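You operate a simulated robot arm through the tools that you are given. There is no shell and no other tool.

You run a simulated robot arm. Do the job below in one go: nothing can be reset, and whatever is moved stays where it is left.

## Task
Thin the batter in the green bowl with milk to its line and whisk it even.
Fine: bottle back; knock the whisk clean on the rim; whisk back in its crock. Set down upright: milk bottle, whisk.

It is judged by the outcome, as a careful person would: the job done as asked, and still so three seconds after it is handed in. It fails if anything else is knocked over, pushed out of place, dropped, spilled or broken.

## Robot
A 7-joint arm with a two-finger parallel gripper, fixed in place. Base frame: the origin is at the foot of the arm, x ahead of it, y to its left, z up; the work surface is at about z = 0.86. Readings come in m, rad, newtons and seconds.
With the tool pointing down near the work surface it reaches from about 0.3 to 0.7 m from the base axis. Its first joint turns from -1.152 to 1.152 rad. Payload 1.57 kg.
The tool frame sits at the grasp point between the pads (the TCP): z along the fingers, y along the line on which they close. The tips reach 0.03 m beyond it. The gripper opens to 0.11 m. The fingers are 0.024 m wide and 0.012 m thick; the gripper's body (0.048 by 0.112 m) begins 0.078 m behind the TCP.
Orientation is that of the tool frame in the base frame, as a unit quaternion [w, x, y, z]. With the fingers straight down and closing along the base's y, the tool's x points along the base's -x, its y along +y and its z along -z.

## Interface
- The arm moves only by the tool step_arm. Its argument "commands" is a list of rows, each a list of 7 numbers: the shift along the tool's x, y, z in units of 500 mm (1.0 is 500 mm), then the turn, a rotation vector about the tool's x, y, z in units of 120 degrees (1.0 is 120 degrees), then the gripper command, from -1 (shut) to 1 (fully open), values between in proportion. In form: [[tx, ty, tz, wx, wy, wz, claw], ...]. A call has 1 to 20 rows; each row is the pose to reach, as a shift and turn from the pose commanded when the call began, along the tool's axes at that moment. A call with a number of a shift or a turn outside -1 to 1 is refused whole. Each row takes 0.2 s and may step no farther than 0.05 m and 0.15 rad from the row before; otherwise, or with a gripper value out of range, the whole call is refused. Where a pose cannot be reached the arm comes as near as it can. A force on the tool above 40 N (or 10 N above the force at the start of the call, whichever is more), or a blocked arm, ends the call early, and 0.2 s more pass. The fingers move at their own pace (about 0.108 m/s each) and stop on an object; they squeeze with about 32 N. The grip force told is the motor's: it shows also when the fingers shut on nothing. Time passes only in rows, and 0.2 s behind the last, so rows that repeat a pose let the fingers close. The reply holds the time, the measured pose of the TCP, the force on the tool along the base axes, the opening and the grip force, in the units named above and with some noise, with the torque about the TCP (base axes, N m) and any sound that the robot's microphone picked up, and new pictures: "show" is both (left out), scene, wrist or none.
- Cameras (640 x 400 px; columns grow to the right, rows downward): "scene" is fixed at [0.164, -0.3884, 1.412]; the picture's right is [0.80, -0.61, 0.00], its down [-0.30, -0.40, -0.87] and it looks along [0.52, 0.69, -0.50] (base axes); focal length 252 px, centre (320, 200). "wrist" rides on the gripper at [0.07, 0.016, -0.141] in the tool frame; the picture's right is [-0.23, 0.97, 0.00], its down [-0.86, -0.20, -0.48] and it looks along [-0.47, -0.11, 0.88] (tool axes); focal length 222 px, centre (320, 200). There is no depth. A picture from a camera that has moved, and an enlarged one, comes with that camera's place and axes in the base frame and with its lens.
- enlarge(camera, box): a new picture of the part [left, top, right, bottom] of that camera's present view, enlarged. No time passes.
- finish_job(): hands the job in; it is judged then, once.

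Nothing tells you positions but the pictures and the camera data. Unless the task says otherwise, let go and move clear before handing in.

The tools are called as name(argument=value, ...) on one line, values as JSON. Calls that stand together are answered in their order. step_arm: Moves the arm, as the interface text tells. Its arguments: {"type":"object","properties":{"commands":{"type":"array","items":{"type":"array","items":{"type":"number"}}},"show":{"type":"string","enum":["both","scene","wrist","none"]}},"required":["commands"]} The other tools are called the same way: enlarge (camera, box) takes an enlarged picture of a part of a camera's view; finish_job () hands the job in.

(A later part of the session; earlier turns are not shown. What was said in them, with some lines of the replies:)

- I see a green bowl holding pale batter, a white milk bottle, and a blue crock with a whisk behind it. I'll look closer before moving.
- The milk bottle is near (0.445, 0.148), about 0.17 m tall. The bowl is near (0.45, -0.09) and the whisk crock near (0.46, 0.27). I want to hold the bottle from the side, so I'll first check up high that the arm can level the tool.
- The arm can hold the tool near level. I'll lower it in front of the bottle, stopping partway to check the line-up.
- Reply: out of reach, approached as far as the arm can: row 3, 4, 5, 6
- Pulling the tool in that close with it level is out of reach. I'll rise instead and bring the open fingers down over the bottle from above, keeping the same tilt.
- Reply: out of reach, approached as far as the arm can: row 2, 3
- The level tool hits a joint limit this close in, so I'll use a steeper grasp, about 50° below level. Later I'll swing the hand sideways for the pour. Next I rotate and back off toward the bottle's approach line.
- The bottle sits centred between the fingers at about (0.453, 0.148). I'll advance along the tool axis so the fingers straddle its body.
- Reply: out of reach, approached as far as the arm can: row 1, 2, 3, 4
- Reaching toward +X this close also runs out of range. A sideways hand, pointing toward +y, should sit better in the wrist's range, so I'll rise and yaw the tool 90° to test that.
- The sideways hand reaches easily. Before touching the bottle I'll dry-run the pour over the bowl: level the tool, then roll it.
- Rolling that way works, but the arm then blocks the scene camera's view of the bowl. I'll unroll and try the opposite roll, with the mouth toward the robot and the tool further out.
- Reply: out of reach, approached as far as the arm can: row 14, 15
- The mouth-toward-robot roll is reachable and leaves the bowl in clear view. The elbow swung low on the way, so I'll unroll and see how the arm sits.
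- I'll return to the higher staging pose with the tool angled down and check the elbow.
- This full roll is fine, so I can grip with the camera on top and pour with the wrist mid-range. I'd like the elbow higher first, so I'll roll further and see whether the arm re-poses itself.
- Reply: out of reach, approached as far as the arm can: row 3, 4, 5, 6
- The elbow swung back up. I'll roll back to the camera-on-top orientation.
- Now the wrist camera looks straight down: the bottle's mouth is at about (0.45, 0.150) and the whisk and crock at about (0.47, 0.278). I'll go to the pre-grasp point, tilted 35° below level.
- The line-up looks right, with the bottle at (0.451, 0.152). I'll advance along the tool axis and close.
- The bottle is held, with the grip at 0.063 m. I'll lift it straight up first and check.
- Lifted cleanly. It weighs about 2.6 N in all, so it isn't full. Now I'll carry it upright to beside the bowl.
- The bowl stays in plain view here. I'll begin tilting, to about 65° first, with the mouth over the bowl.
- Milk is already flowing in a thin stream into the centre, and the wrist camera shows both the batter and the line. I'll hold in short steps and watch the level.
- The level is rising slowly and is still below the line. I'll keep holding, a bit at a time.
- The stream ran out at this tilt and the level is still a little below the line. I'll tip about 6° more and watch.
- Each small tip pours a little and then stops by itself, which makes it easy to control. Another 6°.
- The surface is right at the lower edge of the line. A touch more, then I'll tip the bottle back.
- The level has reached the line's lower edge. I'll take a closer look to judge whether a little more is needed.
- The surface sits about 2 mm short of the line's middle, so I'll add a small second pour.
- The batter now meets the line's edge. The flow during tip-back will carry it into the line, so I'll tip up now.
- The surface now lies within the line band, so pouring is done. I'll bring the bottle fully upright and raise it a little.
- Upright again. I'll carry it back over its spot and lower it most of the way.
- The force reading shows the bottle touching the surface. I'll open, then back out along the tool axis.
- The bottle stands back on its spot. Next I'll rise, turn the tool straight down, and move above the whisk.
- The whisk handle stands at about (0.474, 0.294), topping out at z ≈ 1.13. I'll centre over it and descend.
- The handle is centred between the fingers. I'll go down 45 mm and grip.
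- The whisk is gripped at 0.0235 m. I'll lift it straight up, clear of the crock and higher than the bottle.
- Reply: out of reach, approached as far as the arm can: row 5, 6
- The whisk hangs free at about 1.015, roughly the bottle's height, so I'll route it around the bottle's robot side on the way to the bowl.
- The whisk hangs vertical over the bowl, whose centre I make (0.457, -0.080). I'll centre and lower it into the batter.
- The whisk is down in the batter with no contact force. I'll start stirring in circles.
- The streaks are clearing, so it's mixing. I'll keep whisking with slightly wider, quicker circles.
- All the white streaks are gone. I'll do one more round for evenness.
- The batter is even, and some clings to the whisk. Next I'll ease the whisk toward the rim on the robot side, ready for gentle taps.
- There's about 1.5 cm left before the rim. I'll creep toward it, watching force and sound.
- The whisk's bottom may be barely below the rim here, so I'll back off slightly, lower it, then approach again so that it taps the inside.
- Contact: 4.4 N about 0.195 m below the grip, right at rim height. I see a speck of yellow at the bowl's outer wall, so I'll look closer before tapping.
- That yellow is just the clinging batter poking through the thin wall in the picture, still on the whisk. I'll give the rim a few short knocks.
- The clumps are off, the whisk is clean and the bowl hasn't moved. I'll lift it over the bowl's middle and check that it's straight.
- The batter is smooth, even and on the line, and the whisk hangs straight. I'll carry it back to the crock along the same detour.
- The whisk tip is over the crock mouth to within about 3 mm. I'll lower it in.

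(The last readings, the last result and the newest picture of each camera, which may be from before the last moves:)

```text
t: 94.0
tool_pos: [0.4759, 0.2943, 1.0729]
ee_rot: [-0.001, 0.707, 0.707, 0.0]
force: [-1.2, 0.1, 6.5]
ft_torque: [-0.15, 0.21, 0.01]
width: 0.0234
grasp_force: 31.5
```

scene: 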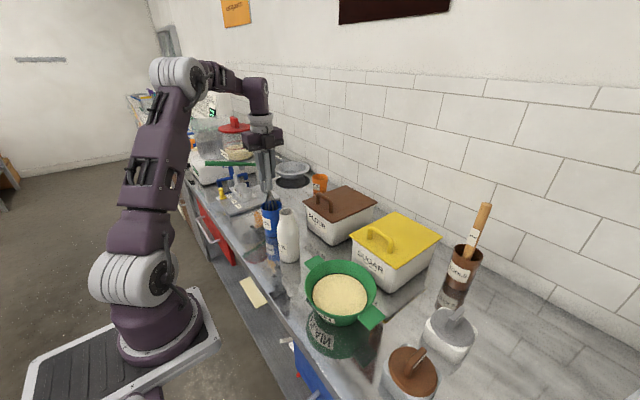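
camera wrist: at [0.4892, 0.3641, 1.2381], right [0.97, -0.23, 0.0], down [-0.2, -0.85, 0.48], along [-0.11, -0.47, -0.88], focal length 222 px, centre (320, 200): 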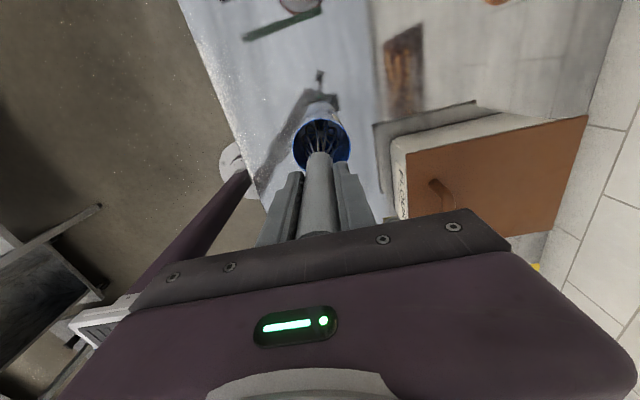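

The whisk touches the crock's floor. I'll open slowly and rise straight up.

step_arm(commands=[[0, 0, 0, 0, 0, 0, -0.4], [0, 0, 0, 0, 0, 0, 0], [0, 0, 0, 0, 0, 0, 0.5], [0, 0, 0, 0, 0, 0, 1], [0, 0, 0, 0, 0, 0, 1]], show="both")

step_arm(commands=[[0, 0, -0.05, 0, 0, 0, 1], [0, 0, -0.12, 0, 0, 0, 1], [0, 0, -0.2, 0, 0, 0, 1], [0, 0, -0.27, 0, 0, 0, 1], [0, 0, -0.3, 0, 0, 0, 1]], show="both")

enlarge(camera="scene", box=[220, 120, 320, 280])

```text
t: 95.2
tool_pos: [0.475, 0.2953, 1.073]
ee_rot: [0.0, 0.707, 0.707, 0.0]
force: [0.2, -0.4, 0.4]
ft_torque: [0.0, 0.02, -0.02]
width: 0.11
grasp_force: 0.0
camera wrist: at [0.4903, 0.3633, 1.2138], right [0.97, -0.23, 0.0], down [-0.2, -0.85, 0.48], along [-0.11, -0.47, -0.88], focal length 222 px, centre (320, 200)
```

scene: 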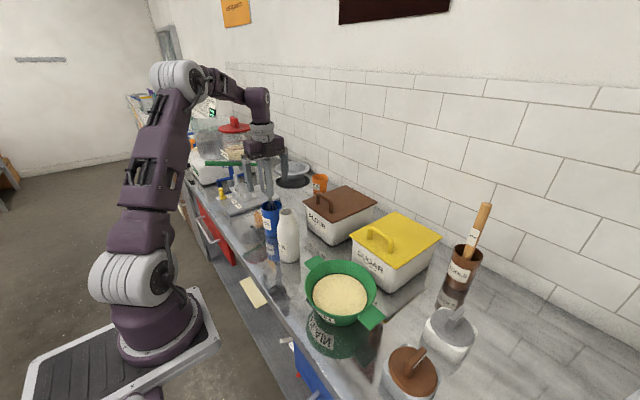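
wrist: 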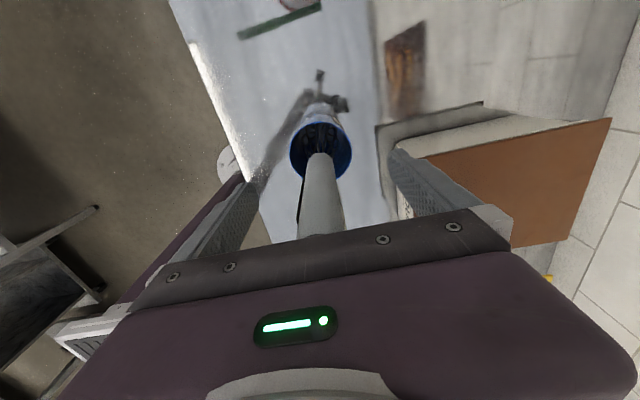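

```text
t: 96.4
tool_pos: [0.4754, 0.294, 1.2225]
ee_rot: [0.001, 0.708, 0.707, 0.0]
force: [0.6, -0.5, -0.5]
ft_torque: [0.0, -0.01, -0.05]
width: 0.1099
grasp_force: 0.2
camera wrist: at [0.4903, 0.3638, 1.3639], right [0.97, -0.23, 0.0], down [-0.2, -0.85, 0.48], along [-0.11, -0.47, -0.88], focal length 222 px, centre (320, 200)
```

scene: 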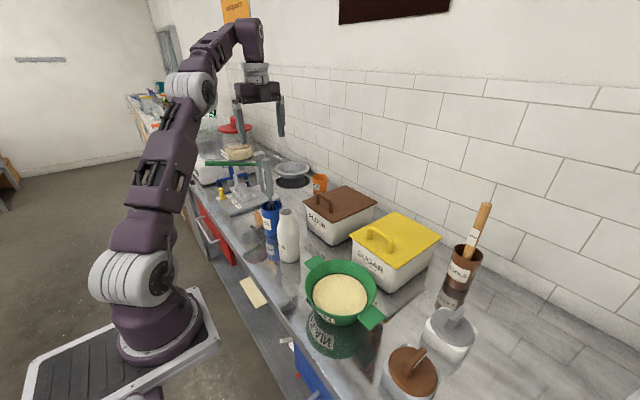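
wrist: 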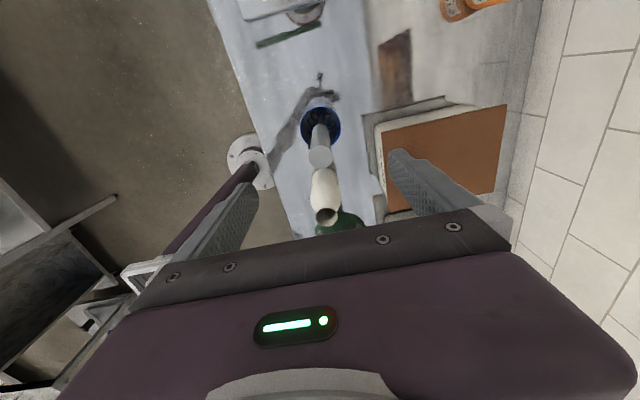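

```text
2.50 times, centred on (270, 200) of scene
camera zoom: at [0.164, -0.3884, 1.412], right [0.8, -0.61, 0.0], down [-0.3, -0.4, -0.87], along [0.52, 0.69, -0.5], focal length 630 px, centre (445, 200)
```

zoom: 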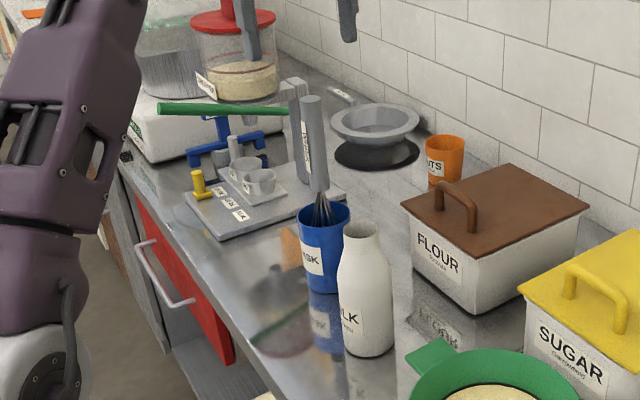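

The whisk stands upright in its crock, as it did at the start. One last check of the bowl and the table.

step_arm(commands=[[0, 0, 0, 0, 0, 0, 1], [0, 0, 0, 0, 0, 0, 1], [0, 0, 0, 0, 0, 0, 1], [0, 0, 0, 0, 0, 0, 1]], show="none")

enlarge(camera="scene", box=[290, 240, 400, 360])

enlarge(camera="scene", box=[315, 268, 345, 288])

enlarge(camera="scene", box=[360, 180, 520, 400])

```text
t: 97.4
tool_pos: [0.4756, 0.2956, 1.2226]
ee_rot: [0.0, 0.708, 0.706, 0.0]
force: [0.3, 0.6, 0.5]
ft_torque: [-0.02, 0.0, 0.01]
width: 0.1099
grasp_force: 0.1
```

```text
3.33 times, centred on (345, 300) of scene
camera zoom: at [0.164, -0.3884, 1.412], right [0.8, -0.61, 0.0], down [-0.3, -0.4, -0.87], along [0.52, 0.69, -0.5], focal length 840 px, centre (237, -133)
```

zoom: 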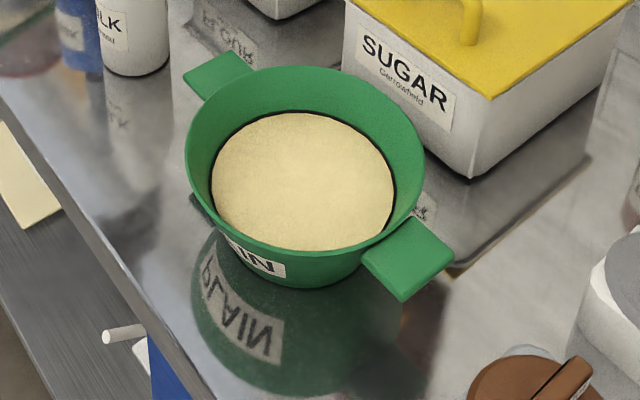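

```text
16.00 times, centred on (330, 278) of scene
camera zoom: at [0.164, -0.3884, 1.412], right [0.8, -0.61, 0.0], down [-0.3, -0.4, -0.87], along [0.52, 0.69, -0.5], focal length 4034 px, centre (160, -1048)
```

zoom: 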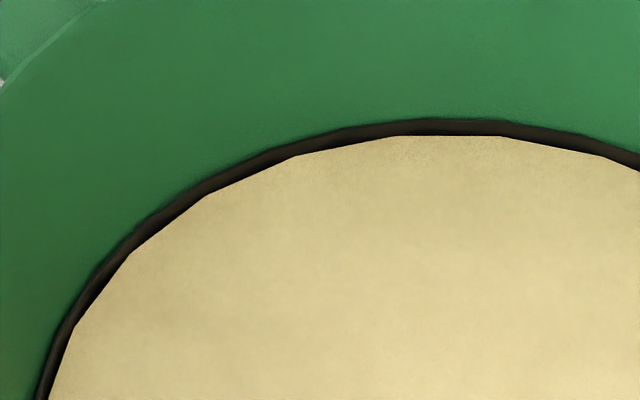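

```text
1.82 times, centred on (440, 290) of scene
camera zoom: at [0.164, -0.3884, 1.412], right [0.8, -0.61, 0.0], down [-0.3, -0.4, -0.87], along [0.52, 0.69, -0.5], focal length 458 px, centre (102, 36)
```

zoom: 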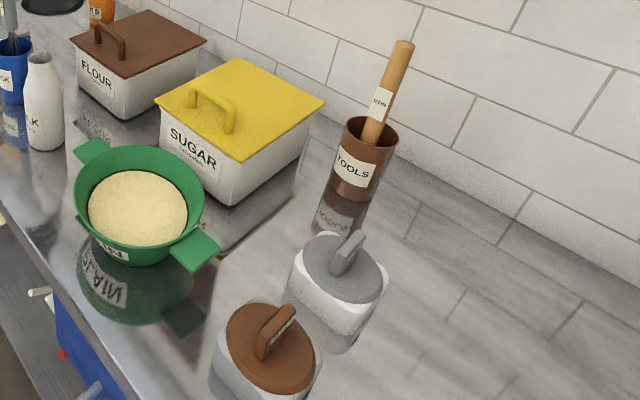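

Everything checks out: the batter is even and sits on the line, the bottle and whisk are back upright, and nothing is spilled or moved. The gripper is open and clear, so I'm handing in.

finish_job()

```text
The job is handed in.
```

The batter in the green bowl is thinned with milk to its line and whisked even, and I've handed the job in. The surface sits in the lower half of the line band, and no milk streaks are left.

- **Bottle:** back on its spot, standing upright, with some milk still in it.
- **Whisk:** knocked clean with three taps on the inside of the rim, then set back upright in its crock.
- **Rest of the counter:** in the last pictures nothing was spilled or knocked over, and the bowl hadn't moved from the taps.

The gripper is open and clear, above the whisk.
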